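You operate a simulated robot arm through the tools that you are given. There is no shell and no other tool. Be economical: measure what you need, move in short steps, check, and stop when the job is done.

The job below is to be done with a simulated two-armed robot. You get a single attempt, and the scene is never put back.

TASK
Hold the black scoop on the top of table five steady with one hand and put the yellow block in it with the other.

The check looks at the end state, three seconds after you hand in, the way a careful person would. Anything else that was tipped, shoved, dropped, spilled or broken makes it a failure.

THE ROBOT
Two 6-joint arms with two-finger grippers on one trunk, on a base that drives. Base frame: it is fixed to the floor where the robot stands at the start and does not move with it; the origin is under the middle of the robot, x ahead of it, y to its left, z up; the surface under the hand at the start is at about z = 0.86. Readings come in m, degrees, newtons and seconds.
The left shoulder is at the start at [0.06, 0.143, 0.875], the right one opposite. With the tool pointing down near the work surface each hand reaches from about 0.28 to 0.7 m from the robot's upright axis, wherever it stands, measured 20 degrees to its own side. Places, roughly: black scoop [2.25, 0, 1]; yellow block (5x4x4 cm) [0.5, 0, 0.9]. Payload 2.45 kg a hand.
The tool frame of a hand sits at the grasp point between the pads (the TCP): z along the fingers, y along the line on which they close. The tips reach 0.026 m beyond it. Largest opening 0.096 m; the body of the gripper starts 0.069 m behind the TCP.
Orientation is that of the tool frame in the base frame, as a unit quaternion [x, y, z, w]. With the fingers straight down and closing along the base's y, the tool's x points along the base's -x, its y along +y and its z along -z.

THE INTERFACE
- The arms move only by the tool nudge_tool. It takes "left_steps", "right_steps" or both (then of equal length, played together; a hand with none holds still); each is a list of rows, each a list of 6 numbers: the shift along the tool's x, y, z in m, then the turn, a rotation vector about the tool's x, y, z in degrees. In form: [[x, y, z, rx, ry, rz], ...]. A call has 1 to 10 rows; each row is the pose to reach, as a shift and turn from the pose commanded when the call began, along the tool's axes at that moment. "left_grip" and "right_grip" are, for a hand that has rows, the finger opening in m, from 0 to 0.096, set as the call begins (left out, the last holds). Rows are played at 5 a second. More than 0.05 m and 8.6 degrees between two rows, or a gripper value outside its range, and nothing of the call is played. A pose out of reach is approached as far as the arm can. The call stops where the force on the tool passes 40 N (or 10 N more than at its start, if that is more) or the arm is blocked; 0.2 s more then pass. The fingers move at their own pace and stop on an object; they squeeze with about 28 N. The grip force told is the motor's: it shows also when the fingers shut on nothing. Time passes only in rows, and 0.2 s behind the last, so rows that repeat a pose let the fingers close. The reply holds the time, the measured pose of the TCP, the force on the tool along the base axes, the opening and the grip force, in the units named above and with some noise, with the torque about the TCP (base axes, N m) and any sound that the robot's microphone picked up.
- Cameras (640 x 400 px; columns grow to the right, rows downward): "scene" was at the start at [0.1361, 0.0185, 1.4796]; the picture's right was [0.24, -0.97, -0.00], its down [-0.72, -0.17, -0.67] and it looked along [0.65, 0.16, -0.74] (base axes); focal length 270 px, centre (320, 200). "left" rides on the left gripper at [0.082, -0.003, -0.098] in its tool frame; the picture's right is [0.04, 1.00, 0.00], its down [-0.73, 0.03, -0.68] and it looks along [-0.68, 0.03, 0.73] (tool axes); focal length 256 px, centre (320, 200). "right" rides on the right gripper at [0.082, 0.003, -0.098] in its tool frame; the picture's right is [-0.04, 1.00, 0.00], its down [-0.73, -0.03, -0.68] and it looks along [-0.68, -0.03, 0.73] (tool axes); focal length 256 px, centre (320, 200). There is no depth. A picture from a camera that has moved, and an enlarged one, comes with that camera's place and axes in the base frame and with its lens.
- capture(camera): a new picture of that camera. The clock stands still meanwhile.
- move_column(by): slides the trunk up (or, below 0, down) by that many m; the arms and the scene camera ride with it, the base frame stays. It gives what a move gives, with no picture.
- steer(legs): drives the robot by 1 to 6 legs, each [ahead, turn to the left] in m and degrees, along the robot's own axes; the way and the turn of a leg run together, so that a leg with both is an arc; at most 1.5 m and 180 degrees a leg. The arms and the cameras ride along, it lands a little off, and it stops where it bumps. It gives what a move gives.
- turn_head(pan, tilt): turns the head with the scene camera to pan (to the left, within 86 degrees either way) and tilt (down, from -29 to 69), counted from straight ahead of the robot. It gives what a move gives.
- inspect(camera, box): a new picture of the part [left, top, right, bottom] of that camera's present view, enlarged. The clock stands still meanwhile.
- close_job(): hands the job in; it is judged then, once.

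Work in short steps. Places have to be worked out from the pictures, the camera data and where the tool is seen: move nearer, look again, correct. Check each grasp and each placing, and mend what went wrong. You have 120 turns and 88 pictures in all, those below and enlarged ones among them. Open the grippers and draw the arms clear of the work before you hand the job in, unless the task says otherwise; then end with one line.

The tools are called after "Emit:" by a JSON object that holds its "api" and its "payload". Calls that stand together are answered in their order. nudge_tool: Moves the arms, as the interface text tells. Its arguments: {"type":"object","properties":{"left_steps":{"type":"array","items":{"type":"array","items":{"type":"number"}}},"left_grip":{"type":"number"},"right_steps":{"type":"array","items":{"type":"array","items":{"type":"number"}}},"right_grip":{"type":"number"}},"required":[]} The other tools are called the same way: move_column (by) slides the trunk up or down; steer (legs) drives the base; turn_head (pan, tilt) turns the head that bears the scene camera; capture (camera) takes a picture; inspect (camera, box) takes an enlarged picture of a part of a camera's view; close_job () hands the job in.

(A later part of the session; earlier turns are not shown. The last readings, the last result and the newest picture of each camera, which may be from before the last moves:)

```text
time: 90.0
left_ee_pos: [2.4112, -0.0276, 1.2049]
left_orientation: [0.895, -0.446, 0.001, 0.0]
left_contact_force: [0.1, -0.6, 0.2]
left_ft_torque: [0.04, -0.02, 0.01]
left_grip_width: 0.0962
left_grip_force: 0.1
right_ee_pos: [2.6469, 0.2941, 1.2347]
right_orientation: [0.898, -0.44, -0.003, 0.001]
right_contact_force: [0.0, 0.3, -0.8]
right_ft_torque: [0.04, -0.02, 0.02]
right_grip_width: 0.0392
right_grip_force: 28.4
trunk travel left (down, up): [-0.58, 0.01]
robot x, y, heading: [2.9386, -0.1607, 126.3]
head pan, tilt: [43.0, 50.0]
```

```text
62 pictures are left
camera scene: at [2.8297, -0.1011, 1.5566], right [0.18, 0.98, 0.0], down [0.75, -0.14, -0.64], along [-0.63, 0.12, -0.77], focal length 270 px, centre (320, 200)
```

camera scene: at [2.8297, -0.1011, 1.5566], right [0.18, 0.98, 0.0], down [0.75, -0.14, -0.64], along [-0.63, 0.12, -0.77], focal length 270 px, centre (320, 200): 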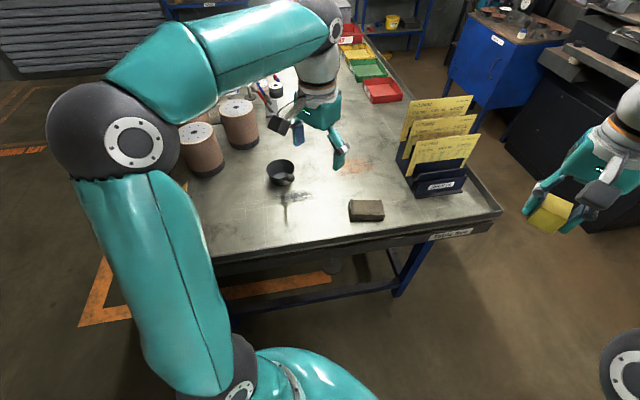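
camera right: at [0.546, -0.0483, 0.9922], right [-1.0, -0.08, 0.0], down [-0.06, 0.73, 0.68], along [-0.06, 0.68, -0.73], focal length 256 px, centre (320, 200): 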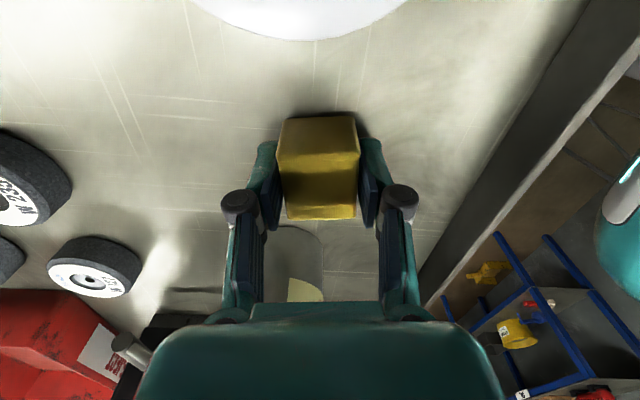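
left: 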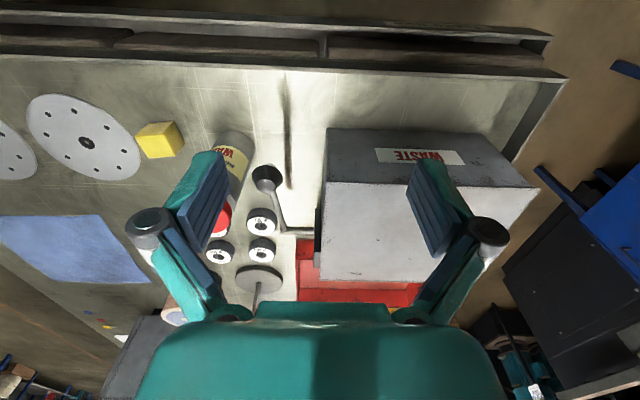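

The block is still held. The stops during turns look spurious again, with no contact forces and the elbow high above the table. I finish the turn in smaller pieces.

Emit:
{"api": "steer", "payload": {"legs": [[0, 20]]}}

Emit:
{"api": "steer", "payload": {"legs": [[0, 20]]}}

Emit:
{"api": "turn_head", "payload": {"pan": 14, "tilt": 50}}

Emit:
{"api": "capture", "payload": {"camera": "scene"}}

```text
time: 91.7
left_ee_pos: [2.3964, -0.2158, 1.2048]
left_orientation: [0.959, -0.284, 0.0, -0.002]
left_contact_force: [0.2, -0.9, 0.1]
left_ft_torque: [0.01, -0.05, 0.0]
left_grip_width: 0.0962
left_grip_force: 0.0
right_ee_pos: [2.5073, 0.1685, 1.2345]
right_orientation: [0.961, -0.278, -0.002, 0.0]
right_contact_force: [-0.4, -0.5, 0.4]
right_ft_torque: [0.03, 0.01, 0.02]
right_grip_width: 0.0392
right_grip_force: 28.0
trunk travel left (down, up): [-0.58, 0.01]
robot x, y, heading: [2.9493, -0.1501, 146.5]
head pan, tilt: [43.0, 50.0]
stopped in leg 1: the robot was blocked; the commanded pose is now the measured one
```

```text
time: 93.3
left_ee_pos: [2.4472, -0.3955, 1.2057]
left_orientation: [0.993, -0.117, 0.0, -0.001]
left_contact_force: [-0.4, -0.6, -0.9]
left_ft_torque: [-0.04, -0.04, 0.01]
left_grip_width: 0.0961
left_grip_force: 0.1
right_ee_pos: [2.4114, 0.0021, 1.2308]
right_orientation: [0.993, -0.11, -0.032, 0.01]
right_contact_force: [1.8, 1.0, 6.8]
right_ft_torque: [-0.06, 0.2, -0.01]
right_grip_width: 0.0387
right_grip_force: 27.7
trunk travel left (down, up): [-0.58, 0.01]
robot x, y, heading: [2.9522, -0.1335, 166.1]
head pan, tilt: [43.0, 50.0]
```

```text
time: 94.2
left_ee_pos: [2.4474, -0.3955, 1.2052]
left_orientation: [0.993, -0.118, 0.0, -0.001]
left_contact_force: [-0.2, 0.0, -0.1]
left_ft_torque: [0.04, 0.01, 0.05]
left_grip_width: 0.0961
left_grip_force: 0.1
right_ee_pos: [2.4113, 0.0012, 1.2316]
right_orientation: [0.993, -0.109, -0.032, 0.011]
right_contact_force: [-0.3, 0.2, -0.7]
right_ft_torque: [0.02, 0.01, 0.0]
right_grip_width: 0.0387
right_grip_force: 27.7
trunk travel left (down, up): [-0.58, 0.01]
robot x, y, heading: [2.9504, -0.1347, 165.9]
head pan, tilt: [14.0, 50.0]
```

```text
61 pictures are left
camera scene: at [2.8132, -0.1209, 1.5566], right [0.0, 1.0, 0.0], down [0.77, 0.0, -0.64], along [-0.64, 0.0, -0.77], focal length 270 px, centre (320, 200)
```

scene: 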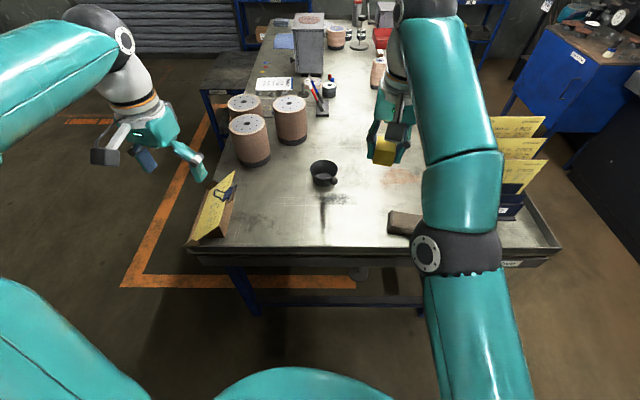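

The right wrist tilted about 3.6° and felt a brief force, so I check whether the right arm touches the card holder or anything else.

Emit:
{"api": "turn_head", "payload": {"pan": -25, "tilt": 50}}

Emit:
{"api": "capture", "payload": {"camera": "scene"}}

Emit:
{"api": "capture", "payload": {"camera": "right"}}

```text
time: 95.3
left_ee_pos: [2.4467, -0.3969, 1.2056]
left_orientation: [0.993, -0.117, 0.0, -0.001]
left_contact_force: [0.1, -0.1, 0.5]
left_ft_torque: [0.01, -0.02, 0.01]
left_grip_width: 0.0958
left_grip_force: 0.0
right_ee_pos: [2.411, 0.0016, 1.231]
right_orientation: [0.993, -0.11, -0.032, 0.011]
right_contact_force: [-0.3, -0.4, 0.3]
right_ft_torque: [0.0, 0.03, 0.02]
right_grip_width: 0.0387
right_grip_force: 28.0
trunk travel left (down, up): [-0.58, 0.01]
robot x, y, heading: [2.9513, -0.135, 166.2]
head pan, tilt: [-25.0, 50.0]
```

```text
60 pictures are left
camera scene: at [2.8301, -0.0721, 1.5565], right [0.63, 0.78, 0.0], down [0.6, -0.48, -0.64], along [-0.5, 0.4, -0.77], focal length 270 px, centre (320, 200)
```

scene: 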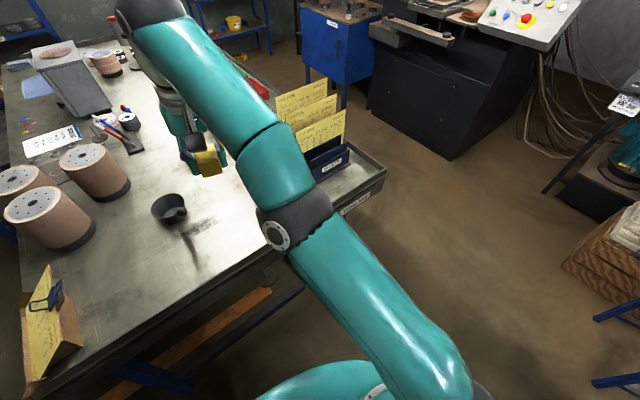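

```text
59 pictures are left
camera right: at [2.4961, -0.0162, 1.3231], right [-0.26, -0.97, 0.03], down [-0.66, 0.2, 0.72], along [-0.7, 0.16, -0.69], focal length 256 px, centre (320, 200)
```

right: 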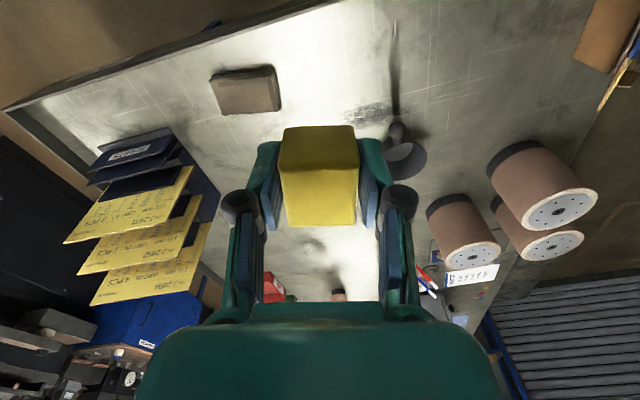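

Nothing is touched: cards, rag and clipboard all stand. I finish the turn and move a bit closer to the table.

Emit:
{"api": "steer", "payload": {"legs": [[0, 14]]}}

Emit:
{"api": "steer", "payload": {"legs": [[0.1, 0]]}}

Emit:
{"api": "turn_head", "payload": {"pan": 0, "tilt": 60}}

Emit:
{"api": "capture", "payload": {"camera": "scene"}}

```text
time: 96.6
left_ee_pos: [2.5254, -0.508, 1.2061]
left_orientation: [1.0, 0.003, -0.001, 0.0]
left_contact_force: [0.7, 0.1, -0.2]
left_ft_torque: [-0.05, 0.02, 0.01]
left_grip_width: 0.0961
left_grip_force: 0.0
right_ee_pos: [2.398, -0.1319, 1.2307]
right_orientation: [0.999, 0.011, -0.031, 0.015]
right_contact_force: [1.5, 1.1, 1.9]
right_ft_torque: [-0.16, 0.12, 0.01]
right_grip_width: 0.0388
right_grip_force: 28.4
trunk travel left (down, up): [-0.58, 0.01]
robot x, y, heading: [2.9507, -0.1231, -179.8]
head pan, tilt: [-25.0, 50.0]
```

```text
time: 97.8
left_ee_pos: [2.4214, -0.5076, 1.2055]
left_orientation: [1.0, 0.003, 0.001, -0.001]
left_contact_force: [0.2, -0.3, -1.1]
left_ft_torque: [-0.03, -0.05, 0.0]
left_grip_width: 0.0961
left_grip_force: 0.1
right_ee_pos: [2.2947, -0.1297, 1.2291]
right_orientation: [0.999, 0.01, -0.031, 0.015]
right_contact_force: [0.4, -0.8, 0.0]
right_ft_torque: [-0.03, -0.05, 0.0]
right_grip_width: 0.0388
right_grip_force: 28.1
trunk travel left (down, up): [-0.58, 0.01]
robot x, y, heading: [2.8515, -0.1244, -180.1]
head pan, tilt: [-25.0, 50.0]
```

```text
time: 98.7
left_ee_pos: [2.4231, -0.5094, 1.207]
left_orientation: [1.0, 0.002, 0.0, -0.001]
left_contact_force: [-0.1, 0.7, 1.2]
left_ft_torque: [-0.01, -0.01, -0.01]
left_grip_width: 0.0961
left_grip_force: 0.1
right_ee_pos: [2.2963, -0.1296, 1.2301]
right_orientation: [0.999, 0.01, -0.031, 0.014]
right_contact_force: [0.3, -0.4, -1.6]
right_ft_torque: [0.01, -0.01, 0.0]
right_grip_width: 0.0388
right_grip_force: 28.1
trunk travel left (down, up): [-0.58, 0.01]
robot x, y, heading: [2.8512, -0.1257, -180.2]
head pan, tilt: [0.0, 60.0]
```

```text
58 pictures are left
camera scene: at [2.7213, -0.1243, 1.544], right [0.0, 1.0, 0.0], down [0.87, 0.0, -0.5], along [-0.5, 0.0, -0.87], focal length 270 px, centre (320, 200)
```

scene: 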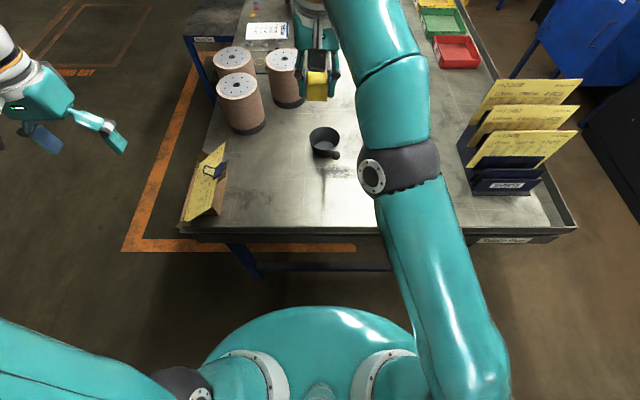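

There's room: the torso front is about 0.2 m from the table edge. I move 7 cm closer and take an enlarged look at the scoop.

Emit:
{"api": "steer", "payload": {"legs": [[0.07, 0]]}}

Emit:
{"api": "inspect", "payload": {"camera": "scene", "box": [256, 100, 416, 200]}}

Emit:
{"api": "inspect", "payload": {"camera": "right", "box": [220, 0, 540, 200]}}

```text
time: 99.7
left_ee_pos: [2.3508, -0.5091, 1.2052]
left_orientation: [1.0, 0.002, 0.002, -0.001]
left_contact_force: [-0.8, -0.5, -0.7]
left_ft_torque: [-0.03, -0.08, 0.0]
left_grip_width: 0.0955
left_grip_force: 0.2
right_ee_pos: [2.2237, -0.1297, 1.2293]
right_orientation: [0.999, 0.01, -0.03, 0.015]
right_contact_force: [-1.4, 0.8, 0.0]
right_ft_torque: [0.0, -0.12, -0.03]
right_grip_width: 0.0388
right_grip_force: 28.3
trunk travel left (down, up): [-0.58, 0.01]
robot x, y, heading: [2.7748, -0.123, -179.8]
head pan, tilt: [0.0, 60.0]
```

```text
4.00 times, centred on (336, 150) of scene
camera zoom: at [2.6475, -0.1246, 1.5436], right [0.0, 1.0, 0.0], down [0.87, 0.0, -0.5], along [-0.5, 0.0, -0.87], focal length 1082 px, centre (256, 400)
```

zoom: 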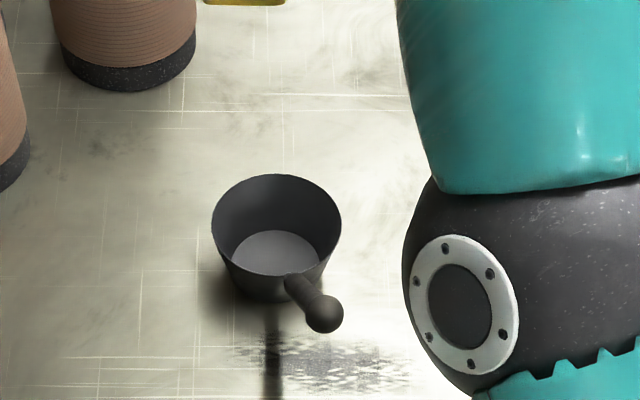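

```text
2.00 times, centred on (380, 100) of right
camera zoom: at [2.3104, -0.1271, 1.322], right [-0.02, -1.0, 0.03], down [-0.69, 0.04, 0.72], along [-0.72, -0.01, -0.69], focal length 512 px, centre (200, 400)
```

zoom: 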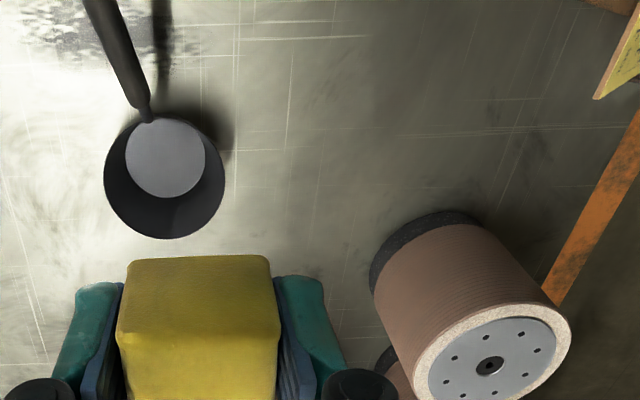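

I have the geometry: bowl rim centre ≈[2.141, -0.110, 0.92] with diameter 0.095. The handle runs from the rim to its tip at ≈[2.276, -0.083, 1.0], rising at about 43°. First I move the right hand with the block aside to +y, turning its wrist 85° so its camera will be away from the handle.

Emit:
{"api": "nudge_tool", "payload": {"right_steps": [[0, -0.025, 0.0, 0, 0, -8.5], [0, -0.05, 0.0, 0, 0, -17], [0, -0.075, 0.0, 0, 0, -25.5], [0, -0.1, 0.0, 0, 0, -34], [0, -0.125, 0.0, 0, 0, -42.5], [0, -0.15, 0.0, 0, 0, -51], [0, -0.175, 0.0, 0, 0, -59.5], [0, -0.2, 0.0, 0, 0, -68], [0, -0.23, 0.0, 0, 0, -76.5], [0, -0.23, 0.0, 0, 0, -85]]}}

Emit:
{"api": "nudge_tool", "payload": {"left_steps": [[0, -0.045, 0, 0, 0, 0], [0, -0.09, 0, 0, 0, 0], [0, -0.135, 0, 0, 0, 0], [0, -0.18, 0, 0, 0, 0], [0, -0.225, 0, 0, 0, 0], [0, -0.27, 0, 0, 0, 0]]}}

Emit:
{"api": "capture", "payload": {"camera": "scene"}}

```text
time: 101.9
left_ee_pos: [2.3522, -0.5093, 1.2063]
left_orientation: [1.0, 0.002, -0.001, -0.001]
left_contact_force: [-0.3, -0.1, -0.9]
left_ft_torque: [0.05, 0.0, 0.02]
left_grip_width: 0.0961
left_grip_force: 0.1
right_ee_pos: [2.2215, 0.0992, 1.2241]
right_orientation: [0.729, 0.683, -0.033, -0.009]
right_contact_force: [0.2, -0.8, -1.1]
right_ft_torque: [-0.02, 0.01, 0.04]
right_grip_width: 0.0387
right_grip_force: 27.6
right hand out of reach, approached as far as the arm can: row 1
trunk travel left (down, up): [-0.58, 0.01]
robot x, y, heading: [2.7811, -0.1233, -179.9]
head pan, tilt: [0.0, 60.0]
```

```text
time: 103.3
left_ee_pos: [2.352, -0.2379, 1.2074]
left_orientation: [1.0, 0.002, 0.0, 0.0]
left_contact_force: [-0.7, -0.4, -0.3]
left_ft_torque: [0.0, 0.0, -0.01]
left_grip_width: 0.0963
left_grip_force: 0.1
right_ee_pos: [2.2207, 0.1004, 1.2229]
right_orientation: [0.73, 0.683, -0.033, -0.009]
right_contact_force: [-0.2, 0.7, 0.7]
right_ft_torque: [-0.03, 0.02, 0.03]
right_grip_width: 0.0389
right_grip_force: 27.6
trunk travel left (down, up): [-0.58, 0.01]
robot x, y, heading: [2.7854, -0.1237, -180.1]
head pan, tilt: [0.0, 60.0]
```

```text
55 pictures are left
camera scene: at [2.6504, -0.1231, 1.5439], right [0.0, 1.0, 0.0], down [0.87, 0.0, -0.5], along [-0.5, 0.0, -0.87], focal length 270 px, centre (320, 200)
```

scene: 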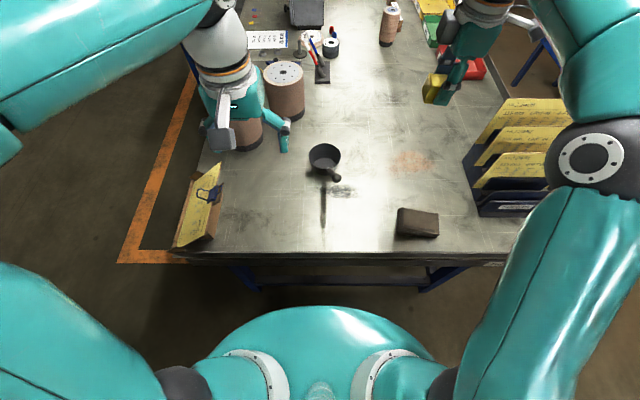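

Both elbows sit well outward, so the arms won't conflict much. I now pitch the left hand to about 70° from vertical while moving it over behind the handle, still high up.

Emit:
{"api": "nudge_tool", "payload": {"left_steps": [[0.0, -0.015, 0, -0.55, -7.8, -0.8], [0, -0.03, 0, -1.1, -15.6, -1.6], [0, -0.045, 0, -1.65, -23.4, -2.4], [0, -0.06, 0, -2.2, -31.2, -3.1], [0.01, -0.08, 0, -2.7, -39, -3.9], [0.02, -0.1, 0, -3.3, -46.8, -4.7], [0.03, -0.12, 0, -3.8, -54.5, -5.5], [0.04, -0.14, 0, -4.4, -62.3, -6.3], [0.05, -0.15, 0, -4.9, -69.9, -7.0]], "left_grip": 0.07}}

Emit:
{"api": "capture", "payload": {"camera": "scene"}}

```text
time: 105.3
left_ee_pos: [2.3986, -0.09, 1.2109]
left_orientation: [0.816, 0.065, -0.573, 0.036]
left_contact_force: [0.0, 0.4, 0.1]
left_ft_torque: [0.01, -0.01, -0.01]
left_grip_width: 0.07
left_grip_force: 0.0
right_ee_pos: [2.2222, 0.0993, 1.2244]
right_orientation: [0.73, 0.682, -0.034, -0.009]
right_contact_force: [-0.5, -0.2, 0.2]
right_ft_torque: [-0.03, -0.02, -0.01]
right_grip_width: 0.0387
right_grip_force: 28.1
trunk travel left (down, up): [-0.58, 0.01]
robot x, y, heading: [2.7768, -0.1246, -179.8]
head pan, tilt: [0.0, 60.0]
```

```text
54 pictures are left
camera scene: at [2.6513, -0.1241, 1.5446], right [0.0, 1.0, 0.0], down [0.87, 0.0, -0.5], along [-0.5, 0.0, -0.87], focal length 270 px, centre (320, 200)
```

scene: 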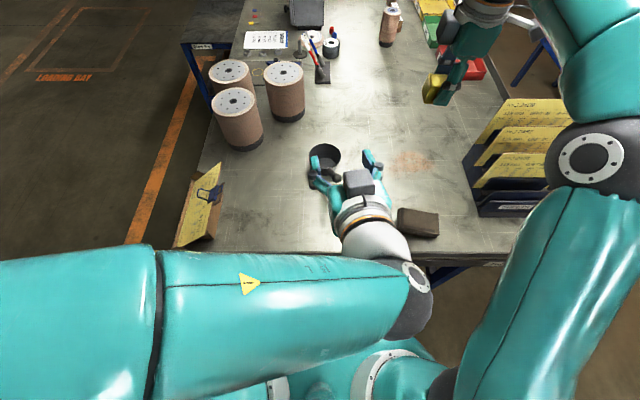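

The left hand is oriented as planned. I lower it halfway toward the pre-grasp point behind the handle tip and look with the left camera.

Emit:
{"api": "nudge_tool", "payload": {"left_steps": [[0.034, -0.004, 0.023, 0, 0, 0], [0.068, -0.008, 0.047, 0, 0, 0], [0.1, -0.012, 0.065, 0, 0, 0]]}}

Emit:
{"api": "capture", "payload": {"camera": "scene"}}

Emit:
{"api": "capture", "payload": {"camera": "left"}}

```text
time: 106.1
left_ee_pos: [2.3712, -0.0818, 1.1024]
left_orientation: [0.814, 0.066, -0.576, 0.03]
left_contact_force: [0.2, 0.2, -0.6]
left_ft_torque: [0.03, 0.01, -0.05]
left_grip_width: 0.07
left_grip_force: 0.1
right_ee_pos: [2.2223, 0.0991, 1.2247]
right_orientation: [0.73, 0.683, -0.032, -0.01]
right_contact_force: [0.4, 0.5, -0.3]
right_ft_torque: [0.02, 0.02, 0.0]
right_grip_width: 0.0388
right_grip_force: 27.9
trunk travel left (down, up): [-0.58, 0.01]
robot x, y, heading: [2.7781, -0.1256, -180.1]
head pan, tilt: [0.0, 60.0]
```

```text
53 pictures are left
camera scene: at [2.6505, -0.1244, 1.5446], right [0.0, 1.0, 0.0], down [0.87, 0.0, -0.5], along [-0.5, 0.0, -0.87], focal length 270 px, centre (320, 200)
```

scene: 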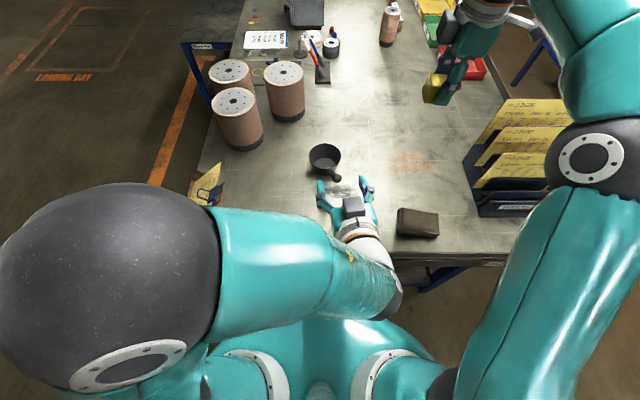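

```text
52 pictures are left
camera left: at [2.4896, -0.0598, 1.0589], right [0.16, -0.99, -0.07], down [0.4, 0.0, 0.92], along [-0.9, -0.17, 0.4], focal length 256 px, centre (320, 200)
```

left: 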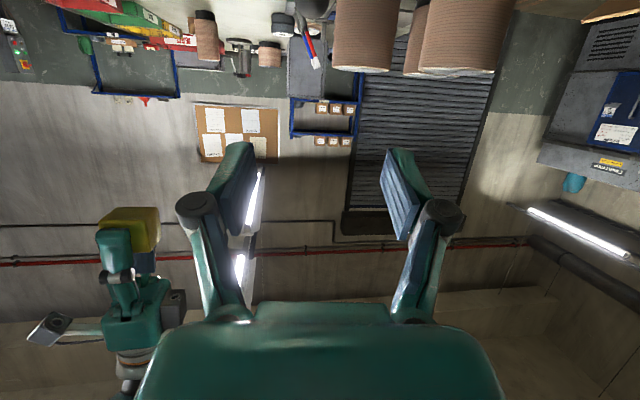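

The left elbow rises toward the head, so I'll lower the whole trunk instead. First I bring the right hand toward the bowl, so its elbow leaves the area above the card holder.

Emit:
{"api": "nudge_tool", "payload": {"right_steps": [[-0.035, -0.017, 0.009, 0, 0, 0], [-0.07, -0.035, 0.018, 0, 0, 0], [-0.103, -0.052, 0.027, 0, 0, 0]]}}

Emit:
{"api": "turn_head", "payload": {"pan": -30, "tilt": 55}}

Emit:
{"api": "capture", "payload": {"camera": "scene"}}

```text
time: 106.9
left_ee_pos: [2.3693, -0.0832, 1.1014]
left_orientation: [0.814, 0.069, -0.576, 0.033]
left_contact_force: [0.3, -0.6, -0.2]
left_ft_torque: [-0.02, 0.0, -0.01]
left_grip_width: 0.07
left_grip_force: 0.0
right_ee_pos: [2.1722, 0.0009, 1.1978]
right_orientation: [0.73, 0.683, -0.032, -0.009]
right_contact_force: [-0.2, -0.3, -0.4]
right_ft_torque: [0.05, -0.02, 0.0]
right_grip_width: 0.0388
right_grip_force: 27.9
right hand out of reach, approached as far as the arm can: row 3
trunk travel left (down, up): [-0.58, 0.01]
robot x, y, heading: [2.7797, -0.1206, -180.1]
head pan, tilt: [0.0, 60.0]
```

```text
time: 107.8
left_ee_pos: [2.3689, -0.0847, 1.1003]
left_orientation: [0.814, 0.07, -0.576, 0.034]
left_contact_force: [-0.7, -0.1, 0.2]
left_ft_torque: [-0.03, -0.01, 0.0]
left_grip_width: 0.07
left_grip_force: 0.1
right_ee_pos: [2.1704, 0.0012, 1.1972]
right_orientation: [0.73, 0.682, -0.033, -0.01]
right_contact_force: [0.0, -0.4, -0.3]
right_ft_torque: [-0.03, 0.0, -0.01]
right_grip_width: 0.0388
right_grip_force: 27.8
trunk travel left (down, up): [-0.58, 0.01]
robot x, y, heading: [2.7797, -0.1206, -179.4]
head pan, tilt: [-30.0, 55.0]
```

```text
51 pictures are left
camera scene: at [2.6549, -0.0883, 1.55], right [0.5, 0.87, 0.0], down [0.71, -0.41, -0.57], along [-0.5, 0.29, -0.82], focal length 270 px, centre (320, 200)
```

scene: 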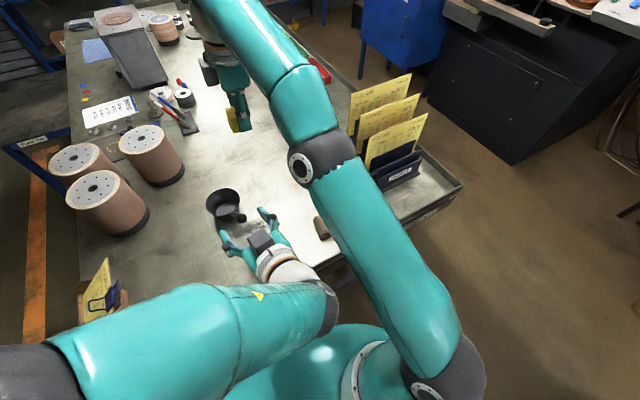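

The right elbow is clear of the cards. I lower the trunk by 0.10 m, which brings the left TCP to z≈1.0 behind the handle.

Emit:
{"api": "move_column", "payload": {"by": -0.06}}

Emit:
{"api": "capture", "payload": {"camera": "scene"}}

Emit:
{"api": "capture", "payload": {"camera": "left"}}

```text
time: 108.8
left_ee_pos: [2.3671, -0.087, 1.0594]
left_orientation: [0.808, 0.085, -0.583, 0.014]
left_contact_force: [0.3, -0.5, -0.4]
left_ft_torque: [-0.01, 0.01, 0.0]
left_grip_width: 0.0699
left_grip_force: 0.1
right_ee_pos: [2.1712, 0.0009, 1.1371]
right_orientation: [0.73, 0.683, -0.033, -0.01]
right_contact_force: [-0.7, -0.2, 0.2]
right_ft_torque: [-0.02, -0.03, -0.01]
right_grip_width: 0.0388
right_grip_force: 27.9
trunk travel left (down, up): [-0.52, 0.07]
robot x, y, heading: [2.7769, -0.1195, -179.9]
head pan, tilt: [-30.0, 55.0]
```

```text
50 pictures are left
camera scene: at [2.6552, -0.0884, 1.4894], right [0.5, 0.87, 0.0], down [0.71, -0.41, -0.57], along [-0.5, 0.29, -0.82], focal length 270 px, centre (320, 200)
```

scene: 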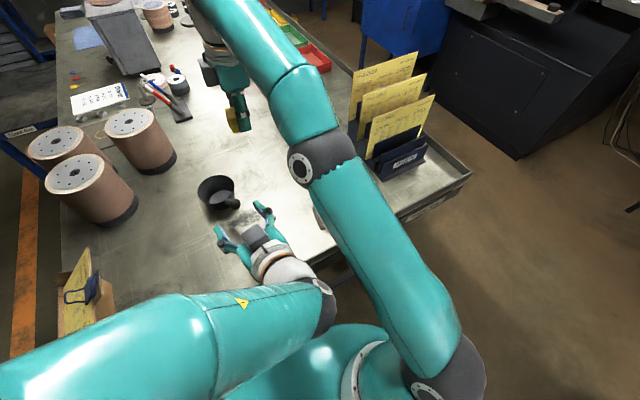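

```text
49 pictures are left
camera left: at [2.4849, -0.0616, 1.0138], right [0.17, -0.98, -0.11], down [0.42, -0.03, 0.91], along [-0.89, -0.2, 0.4], focal length 256 px, centre (320, 200)
```

left: 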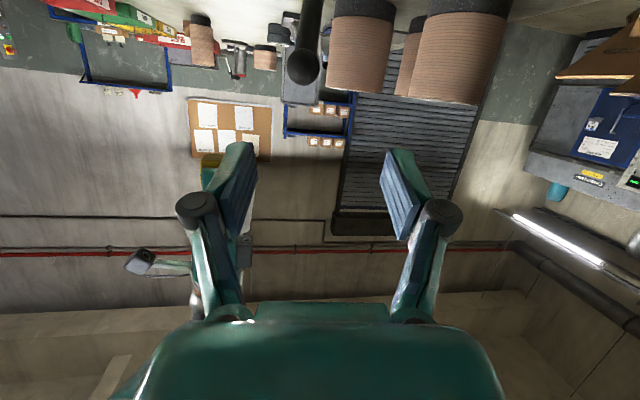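

The left hand came down only 4 cm of 6 and tilted slightly, so something may be pressing on that arm. I check for contact from the other side and re-read the state.

Emit:
{"api": "turn_head", "payload": {"pan": 45, "tilt": 55}}

Emit:
{"api": "capture", "payload": {"camera": "scene"}}

```text
time: 110.3
left_ee_pos: [2.3689, -0.0886, 1.0592]
left_orientation: [0.809, 0.087, -0.582, 0.017]
left_contact_force: [-1.2, -0.1, -0.4]
left_ft_torque: [0.0, -0.01, 0.03]
left_grip_width: 0.0698
left_grip_force: 0.2
right_ee_pos: [2.1708, 0.0003, 1.1382]
right_orientation: [0.73, 0.683, -0.033, -0.009]
right_contact_force: [1.1, 1.1, -0.2]
right_ft_torque: [0.0, 0.01, 0.02]
right_grip_width: 0.0387
right_grip_force: 28.0
trunk travel left (down, up): [-0.52, 0.07]
robot x, y, heading: [2.7789, -0.1228, -179.8]
head pan, tilt: [45.0, 55.0]
```

```text
48 pictures are left
camera scene: at [2.6666, -0.1754, 1.4901], right [-0.71, 0.71, 0.0], down [0.58, 0.58, -0.57], along [-0.4, -0.41, -0.82], focal length 270 px, centre (320, 200)
```

scene: 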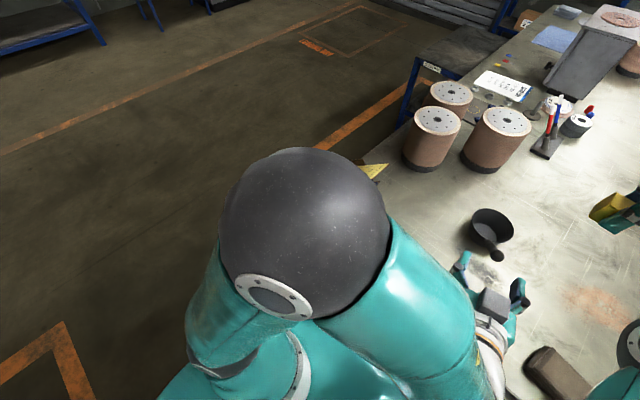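

The left elbow is folded to its limit because the wrist is very near the shoulder. I ease the pitch to about 62° and advance toward the handle tip, which unfolds the arm.

Emit:
{"api": "nudge_tool", "payload": {"left_steps": [[0.004, -0.001, 0.024, 2.5, 2.7, 1.4], [0.007, -0.003, 0.048, 5, 5.4, 2.9], [0.011, -0.004, 0.06, 7.4, 8.1, 4.3], [0.011, -0.004, 0.06, 7.4, 8.1, 4.3]]}}

Emit:
{"api": "turn_head", "payload": {"pan": 0, "tilt": 60}}

Emit:
{"api": "capture", "payload": {"camera": "scene"}}

Emit:
{"api": "capture", "payload": {"camera": "left"}}

```text
time: 111.3
left_ee_pos: [2.3176, -0.0837, 1.0]
left_orientation: [0.859, -0.006, -0.513, 0.005]
left_contact_force: [0.4, -0.4, -0.1]
left_ft_torque: [-0.01, -0.03, 0.01]
left_grip_width: 0.0699
left_grip_force: 0.0
right_ee_pos: [2.1708, 0.0003, 1.1386]
right_orientation: [0.73, 0.683, -0.033, -0.009]
right_contact_force: [0.9, 0.2, -0.3]
right_ft_torque: [0.01, -0.01, 0.0]
right_grip_width: 0.0388
right_grip_force: 27.9
trunk travel left (down, up): [-0.52, 0.07]
robot x, y, heading: [2.7814, -0.126, -180.0]
head pan, tilt: [45.0, 55.0]
```

```text
time: 112.4
left_ee_pos: [2.3177, -0.0845, 1.0021]
left_orientation: [0.858, -0.005, -0.513, 0.004]
left_contact_force: [0.9, -0.2, -0.1]
left_ft_torque: [-0.01, 0.01, -0.01]
left_grip_width: 0.0699
left_grip_force: 0.1
right_ee_pos: [2.1698, 0.0008, 1.1378]
right_orientation: [0.73, 0.682, -0.033, -0.01]
right_contact_force: [-0.8, 0.0, 0.4]
right_ft_torque: [0.03, -0.04, -0.02]
right_grip_width: 0.0389
right_grip_force: 27.7
trunk travel left (down, up): [-0.52, 0.07]
robot x, y, heading: [2.7792, -0.1247, -179.9]
head pan, tilt: [0.0, 60.0]
```

```text
47 pictures are left
camera scene: at [2.6507, -0.1245, 1.484], right [0.0, 1.0, 0.0], down [0.87, 0.0, -0.5], along [-0.5, 0.0, -0.87], focal length 270 px, centre (320, 200)
```

scene: 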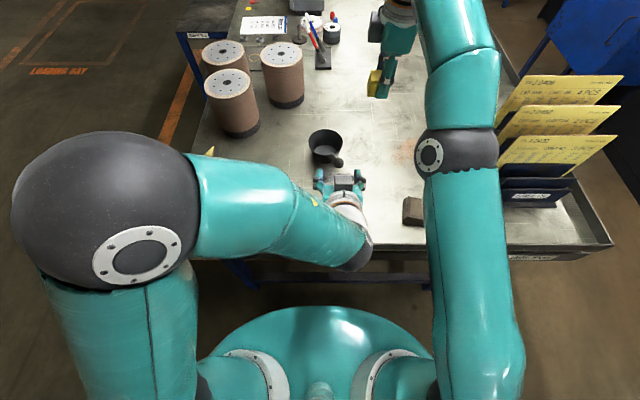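

```text
46 pictures are left
camera left: at [2.4438, -0.0826, 0.9766], right [0.02, -1.0, -0.02], down [0.25, -0.02, 0.97], along [-0.97, -0.02, 0.25], focal length 256 px, centre (320, 200)
```

left: 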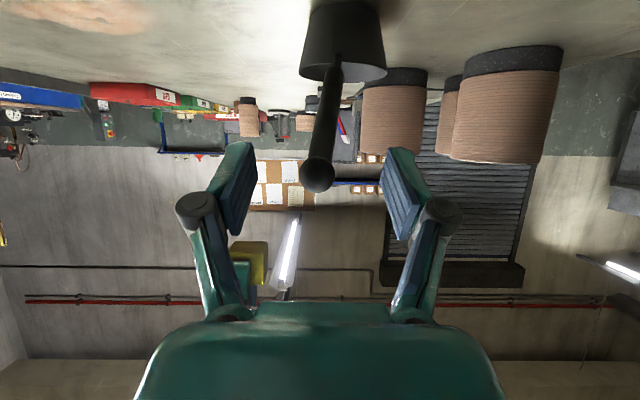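

This is a clear view: the handle tip is at ≈[2.276, -0.084, 1.003], right between the fingers. I advance to the grasp point about 3 cm down the handle.

Emit:
{"api": "nudge_tool", "payload": {"left_steps": [[-0.004, 0.001, 0.022, 0, 0, 0], [-0.008, 0.002, 0.044, 0, 0, 0], [-0.012, 0.0035, 0.064, 0, 0, 0], [-0.012, 0.0035, 0.064, 0, 0, 0]]}}

Emit:
{"api": "capture", "payload": {"camera": "left"}}

Emit:
{"api": "inspect", "payload": {"camera": "scene", "box": [256, 110, 416, 210]}}

```text
time: 113.4
left_ee_pos: [2.2571, -0.0881, 0.9822]
left_orientation: [0.858, -0.005, -0.514, 0.005]
left_contact_force: [0.4, -0.6, 0.7]
left_ft_torque: [0.02, -0.05, -0.02]
left_grip_width: 0.0699
left_grip_force: 0.0
right_ee_pos: [2.1722, 0.0015, 1.1385]
right_orientation: [0.73, 0.682, -0.034, -0.01]
right_contact_force: [0.0, 0.2, -0.6]
right_ft_torque: [-0.01, 0.03, -0.01]
right_grip_width: 0.0389
right_grip_force: 27.7
trunk travel left (down, up): [-0.52, 0.07]
robot x, y, heading: [2.7804, -0.1258, -180.2]
head pan, tilt: [0.0, 60.0]
```

```text
45 pictures are left
camera left: at [2.3818, -0.0863, 0.9565], right [0.02, -1.0, -0.02], down [0.25, -0.02, 0.97], along [-0.97, -0.02, 0.25], focal length 256 px, centre (320, 200)
```

left: 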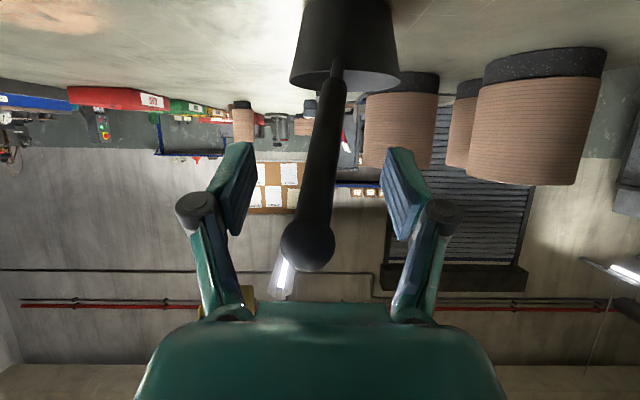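

```text
4.00 times, centred on (336, 160) of scene
camera zoom: at [2.6512, -0.1244, 1.484], right [0.0, 1.0, 0.0], down [0.87, 0.0, -0.5], along [-0.5, 0.0, -0.87], focal length 1082 px, centre (256, 360)
```

zoom: 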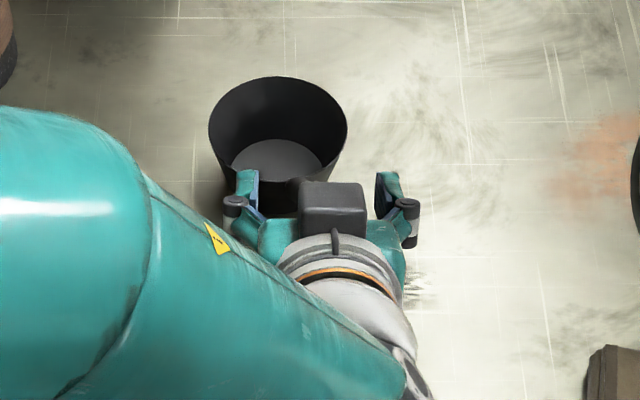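

The handle is centred between the pads (column 320). Closing the left gripper.

Emit:
{"api": "nudge_tool", "payload": {"left_steps": [[0, 0, 0, 0, 0, 0], [0, 0, 0, 0, 0, 0], [0, 0, 0, 0, 0, 0], [0, 0, 0, 0, 0, 0]], "left_grip": 0.0}}

Emit:
{"api": "capture", "payload": {"camera": "left"}}

Emit:
{"api": "inspect", "payload": {"camera": "scene", "box": [256, 110, 416, 210]}}

```text
time: 114.4
left_ee_pos: [2.256, -0.0885, 0.982]
left_orientation: [0.857, -0.005, -0.515, 0.004]
left_contact_force: [-0.9, -2.6, 4.6]
left_ft_torque: [-0.55, 0.59, 0.29]
left_grip_width: 0.0163
left_grip_force: 27.4
right_ee_pos: [2.1717, 0.0, 1.1378]
right_orientation: [0.731, 0.682, -0.034, -0.01]
right_contact_force: [0.0, -0.4, 0.0]
right_ft_torque: [0.03, 0.0, 0.0]
right_grip_width: 0.0387
right_grip_force: 27.9
trunk travel left (down, up): [-0.52, 0.07]
robot x, y, heading: [2.78, -0.1259, -180.0]
head pan, tilt: [0.0, 60.0]
```

```text
43 pictures are left
camera left: at [2.3817, -0.0865, 0.9573], right [0.02, -1.0, -0.02], down [0.25, -0.02, 0.97], along [-0.97, -0.02, 0.25], focal length 256 px, centre (320, 200)
```

left: 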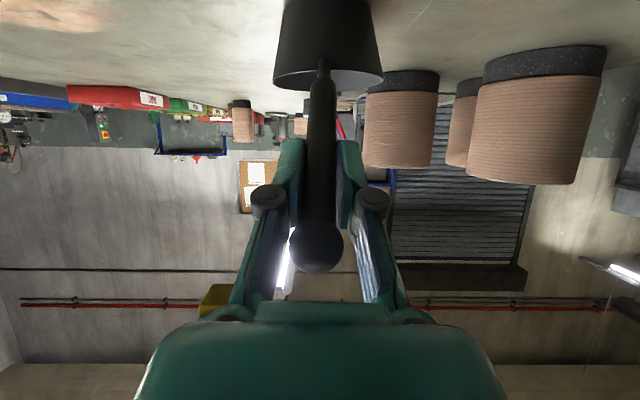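

```text
4.00 times, centred on (336, 160) of scene
camera zoom: at [2.6513, -0.1247, 1.4841], right [0.0, 1.0, 0.0], down [0.87, 0.0, -0.5], along [-0.5, 0.0, -0.87], focal length 1082 px, centre (256, 360)
```

zoom: 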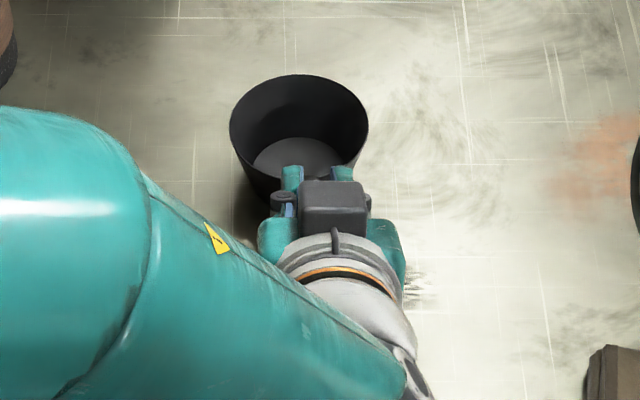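

The scoop handle is held (16 mm, 27 N). The bowl aligned itself slightly and its centre is now at ≈[2.139, -0.096]. I bring the right hand to a hover above the bowl, tilted 20° so its wrist stays on the +y side.

Emit:
{"api": "nudge_tool", "payload": {"right_steps": [[-0.014, -0.005, 0.03, -0.9, -4.6, 0], [-0.028, -0.011, 0.06, -1.8, -9.2, 0], [-0.041, -0.016, 0.09, -2.6, -13.8, 0], [-0.0554, -0.0219, 0.121, -3.5, -18.3, 0], [-0.0554, -0.0219, 0.121, -3.5, -18.3, 0]]}}

Emit:
{"api": "capture", "payload": {"camera": "scene"}}

Emit:
{"api": "capture", "payload": {"camera": "right"}}

```text
time: 115.6
left_ee_pos: [2.2567, -0.0896, 0.9827]
left_orientation: [0.858, -0.005, -0.514, 0.005]
left_contact_force: [0.7, -1.6, 7.4]
left_ft_torque: [-0.37, 0.62, 0.12]
left_grip_width: 0.0163
left_grip_force: 27.9
right_ee_pos: [2.1389, -0.0559, 1.02]
right_orientation: [0.716, 0.676, -0.129, 0.121]
right_contact_force: [-0.3, -0.7, -1.0]
right_ft_torque: [0.02, -0.01, -0.01]
right_grip_width: 0.0387
right_grip_force: 27.7
trunk travel left (down, up): [-0.52, 0.07]
robot x, y, heading: [2.7765, -0.1188, -180.0]
head pan, tilt: [0.0, 60.0]
```

```text
41 pictures are left
camera scene: at [2.6514, -0.1246, 1.484], right [0.0, 1.0, 0.0], down [0.87, 0.0, -0.5], along [-0.5, 0.0, -0.87], focal length 270 px, centre (320, 200)
```

scene: 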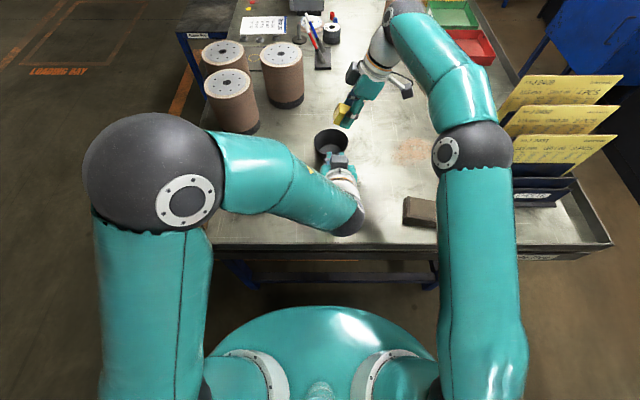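

```text
40 pictures are left
camera right: at [2.1475, 0.0557, 1.0839], right [1.0, -0.09, 0.01], down [-0.06, -0.45, 0.89], along [-0.08, -0.89, -0.45], focal length 256 px, centre (320, 200)
```

right: 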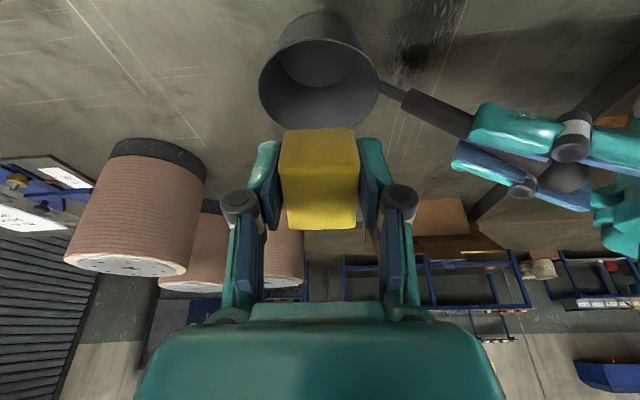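

Everything is clear. I enlarge the right camera's view of the bowl to refine its centre.

Emit:
{"api": "inspect", "payload": {"camera": "right", "box": [220, 0, 428, 130]}}

Emit:
{"api": "inspect", "payload": {"camera": "scene", "box": [280, 80, 408, 160]}}

```text
3.08 times, centred on (324, 65) of right
camera zoom: at [2.1475, 0.0557, 1.0839], right [1.0, -0.09, 0.01], down [-0.06, -0.45, 0.89], along [-0.08, -0.89, -0.45], focal length 788 px, centre (308, 615)
```

zoom: 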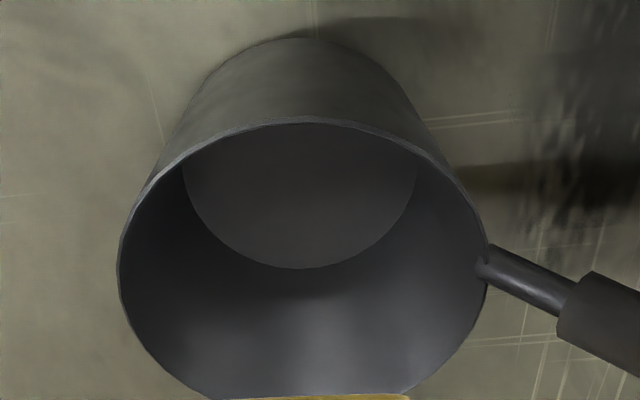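

```text
5.00 times, centred on (344, 120) of scene
camera zoom: at [2.6514, -0.1246, 1.484], right [0.0, 1.0, 0.0], down [0.87, 0.0, -0.5], along [-0.5, 0.0, -0.87], focal length 1353 px, centre (200, 600)
```

zoom: 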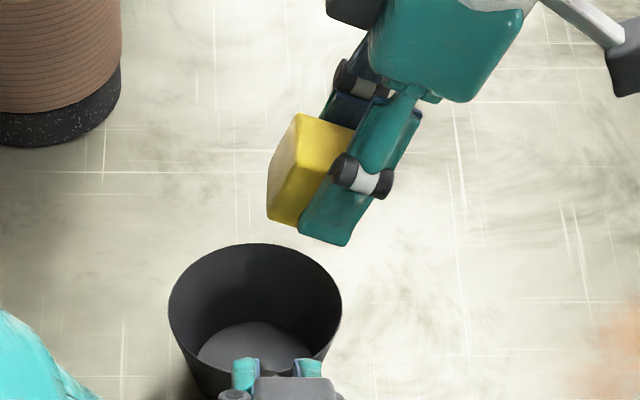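

Bowl centre confirmed at ≈[2.139, -0.093]. Descending along the tool axis ends at about [2.139, -0.089, 0.925], with the block half inside the bowl. I do that now, watching forces.

Emit:
{"api": "nudge_tool", "payload": {"right_steps": [[0.001, 0.001, 0.03, 0, 0, 0], [0.002, 0.002, 0.06, 0, 0, 0], [0.002, 0.002, 0.08, 0, 0, 0], [0.002, 0.002, 0.1, 0, 0, 0], [0.002, 0.002, 0.1, 0, 0, 0]]}}

Emit:
{"api": "inspect", "payload": {"camera": "scene", "box": [280, 80, 408, 160]}}

Emit:
{"api": "capture", "payload": {"camera": "right"}}

```text
time: 116.8
left_ee_pos: [2.2562, -0.0881, 0.9822]
left_orientation: [0.859, -0.004, -0.513, 0.006]
left_contact_force: [1.9, 0.0, 3.6]
left_ft_torque: [-0.27, 0.18, 0.15]
left_grip_width: 0.016
left_grip_force: 28.3
right_ee_pos: [2.1396, -0.0896, 0.9253]
right_orientation: [0.715, 0.676, -0.127, 0.121]
right_contact_force: [0.6, -0.2, -0.3]
right_ft_torque: [-0.02, -0.03, 0.0]
right_grip_width: 0.0388
right_grip_force: 27.9
trunk travel left (down, up): [-0.52, 0.07]
robot x, y, heading: [2.7763, -0.1238, -179.9]
head pan, tilt: [0.0, 60.0]
```

```text
5.00 times, centred on (344, 120) of scene
camera zoom: at [2.6513, -0.1246, 1.484], right [0.0, 1.0, 0.0], down [0.87, 0.0, -0.5], along [-0.5, 0.0, -0.87], focal length 1353 px, centre (200, 600)
```

zoom: 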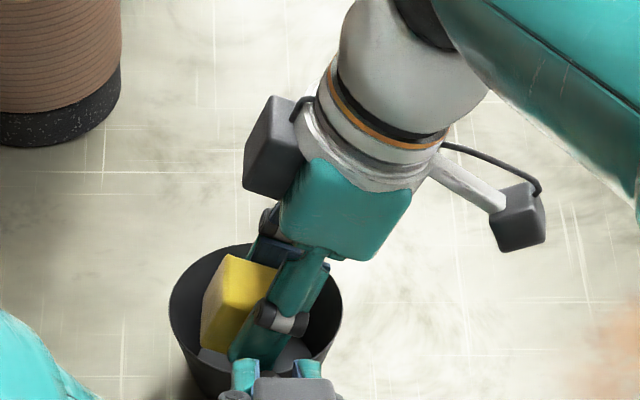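

```text
36 pictures are left
camera right: at [2.1481, 0.023, 0.9888], right [1.0, -0.09, 0.01], down [-0.06, -0.45, 0.89], along [-0.08, -0.89, -0.45], focal length 256 px, centre (320, 200)
```

right: 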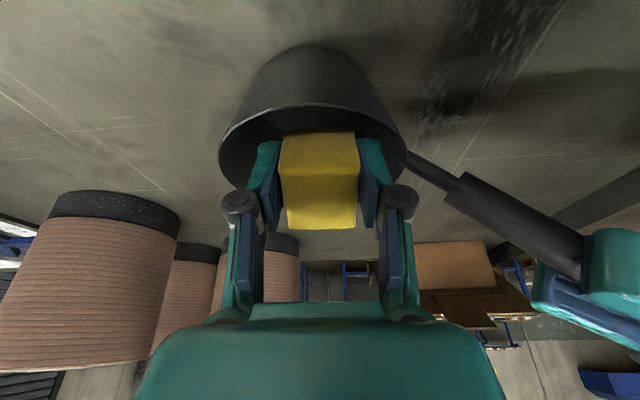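

The block sits inside the rim on all sides. I lower it 6 mm more and release with a small opening.

Emit:
{"api": "nudge_tool", "payload": {"right_steps": [[0, 0, 0.006, 0, 0, 0], [0, 0, 0.006, 0, 0, 0]]}}

Emit:
{"api": "nudge_tool", "payload": {"right_steps": [[0, 0, 0, 0, 0, 0], [0, 0, 0, 0, 0, 0], [0, 0, 0, 0, 0, 0]], "right_grip": 0.052}}

Emit:
{"api": "inspect", "payload": {"camera": "scene", "box": [280, 80, 408, 160]}}

```text
time: 117.4
left_ee_pos: [2.2561, -0.0897, 0.9816]
left_orientation: [0.858, -0.004, -0.514, 0.006]
left_contact_force: [2.9, -5.8, 2.3]
left_ft_torque: [-0.46, 0.04, 0.7]
left_grip_width: 0.0162
left_grip_force: 27.9
right_ee_pos: [2.1378, -0.0896, 0.9206]
right_orientation: [0.716, 0.676, -0.128, 0.12]
right_contact_force: [-4.0, 8.5, 5.6]
right_ft_torque: [-0.04, -0.03, 0.02]
right_grip_width: 0.0386
right_grip_force: 27.9
trunk travel left (down, up): [-0.52, 0.07]
robot x, y, heading: [2.7794, -0.123, -179.8]
head pan, tilt: [0.0, 60.0]
```

```text
time: 118.2
left_ee_pos: [2.2557, -0.088, 0.9827]
left_orientation: [0.858, -0.005, -0.513, 0.005]
left_contact_force: [2.8, 0.6, 0.1]
left_ft_torque: [-0.16, -0.11, 0.1]
left_grip_width: 0.0161
left_grip_force: 28.3
right_ee_pos: [2.1383, -0.0922, 0.9197]
right_orientation: [0.715, 0.676, -0.128, 0.122]
right_contact_force: [-1.7, 0.0, -0.1]
right_ft_torque: [-0.04, 0.02, -0.05]
right_grip_width: 0.0517
right_grip_force: 0.0
trunk travel left (down, up): [-0.52, 0.07]
robot x, y, heading: [2.7827, -0.1285, -179.9]
head pan, tilt: [0.0, 60.0]
```

```text
5.00 times, centred on (344, 120) of scene
camera zoom: at [2.6509, -0.1245, 1.484], right [0.0, 1.0, 0.0], down [0.87, 0.0, -0.5], along [-0.5, 0.0, -0.87], focal length 1353 px, centre (200, 600)
```

zoom: 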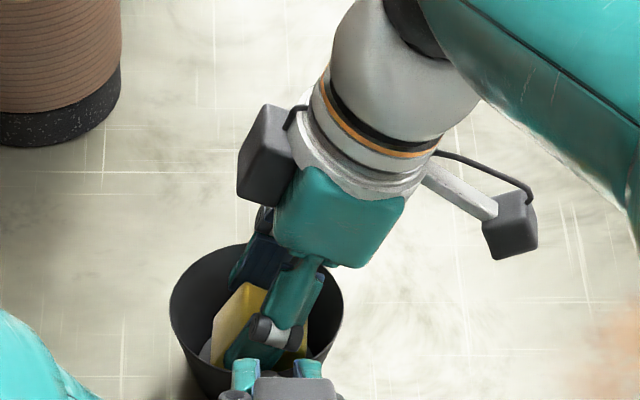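

The block dropped into the bowl. I withdraw the right hand along its own axis.

Emit:
{"api": "nudge_tool", "payload": {"right_steps": [[0, 0, -0.02, 0, 0, 0], [0, 0, -0.045, 0, 0, 0], [0, 0, -0.08, 0, 0, 0], [0, 0, -0.12, 0, 0, 0], [0.02, 0, -0.15, 0, 0, 0]]}}

Emit:
{"api": "inspect", "payload": {"camera": "scene", "box": [280, 80, 408, 160]}}

Emit:
{"api": "capture", "payload": {"camera": "left"}}

```text
time: 119.4
left_ee_pos: [2.2563, -0.0886, 0.9819]
left_orientation: [0.858, -0.006, -0.513, 0.004]
left_contact_force: [0.2, 1.5, 0.4]
left_ft_torque: [0.02, 0.02, -0.02]
left_grip_width: 0.0162
left_grip_force: 27.9
right_ee_pos: [2.1433, -0.0189, 1.0539]
right_orientation: [0.715, 0.677, -0.127, 0.121]
right_contact_force: [0.1, -0.5, 0.0]
right_ft_torque: [0.01, 0.01, 0.01]
right_grip_width: 0.0519
right_grip_force: 0.0
trunk travel left (down, up): [-0.52, 0.07]
robot x, y, heading: [2.7766, -0.123, -179.7]
head pan, tilt: [0.0, 60.0]
```

```text
5.00 times, centred on (344, 120) of scene
camera zoom: at [2.6509, -0.1237, 1.484], right [0.0, 1.0, 0.0], down [0.87, 0.0, -0.5], along [-0.5, 0.0, -0.87], focal length 1353 px, centre (200, 600)
```

zoom: 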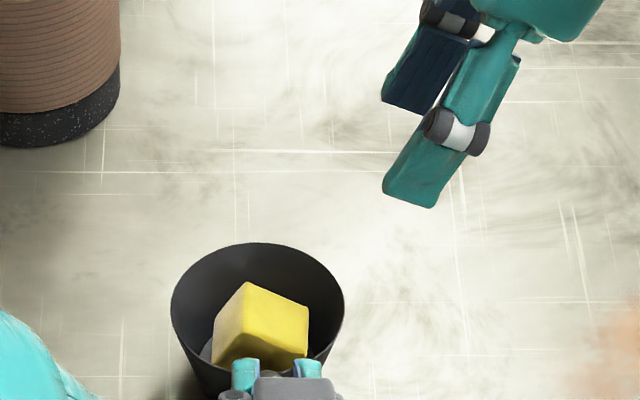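

```text
33 pictures are left
camera left: at [2.3818, -0.0858, 0.9566], right [0.02, -1.0, -0.02], down [0.25, -0.02, 0.97], along [-0.97, -0.02, 0.25], focal length 256 px, centre (320, 200)
```

left: 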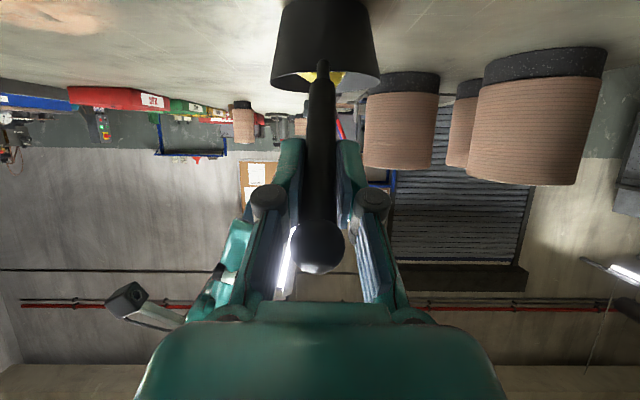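

The block lies inside the bowl and the left hand reads almost no load, so the scoop rests on the table. I open the left gripper and back straight out.

Emit:
{"api": "nudge_tool", "payload": {"left_steps": [[0, 0, 0, 0, 0, 0], [0, 0, 0, 0, 0, 0], [0, 0, 0, 0, 0, 0]], "left_grip": 0.07}}

Emit:
{"api": "capture", "payload": {"camera": "left"}}

```text
time: 120.2
left_ee_pos: [2.2564, -0.0887, 0.9817]
left_orientation: [0.858, -0.005, -0.513, 0.005]
left_contact_force: [-0.1, -0.4, 0.2]
left_ft_torque: [0.0, -0.01, -0.01]
left_grip_width: 0.0702
left_grip_force: 0.0
right_ee_pos: [2.1425, -0.0202, 1.0542]
right_orientation: [0.715, 0.677, -0.127, 0.123]
right_contact_force: [-1.0, 0.2, -0.4]
right_ft_torque: [0.0, 0.0, -0.06]
right_grip_width: 0.0519
right_grip_force: 0.1
trunk travel left (down, up): [-0.52, 0.07]
robot x, y, heading: [2.7792, -0.123, -179.9]
head pan, tilt: [0.0, 60.0]
```

```text
32 pictures are left
camera left: at [2.3817, -0.0863, 0.9566], right [0.02, -1.0, -0.02], down [0.25, -0.02, 0.97], along [-0.97, -0.02, 0.25], focal length 256 px, centre (320, 200)
```

left: 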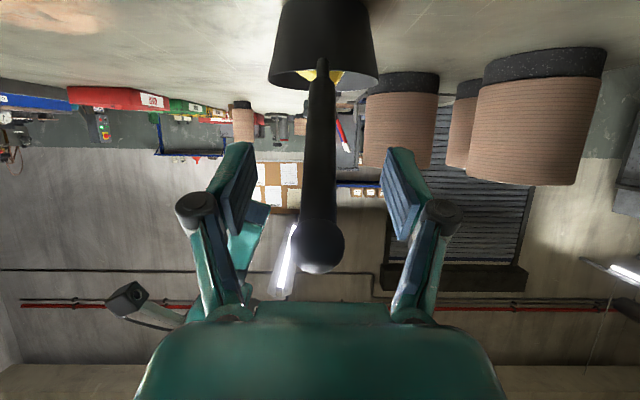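

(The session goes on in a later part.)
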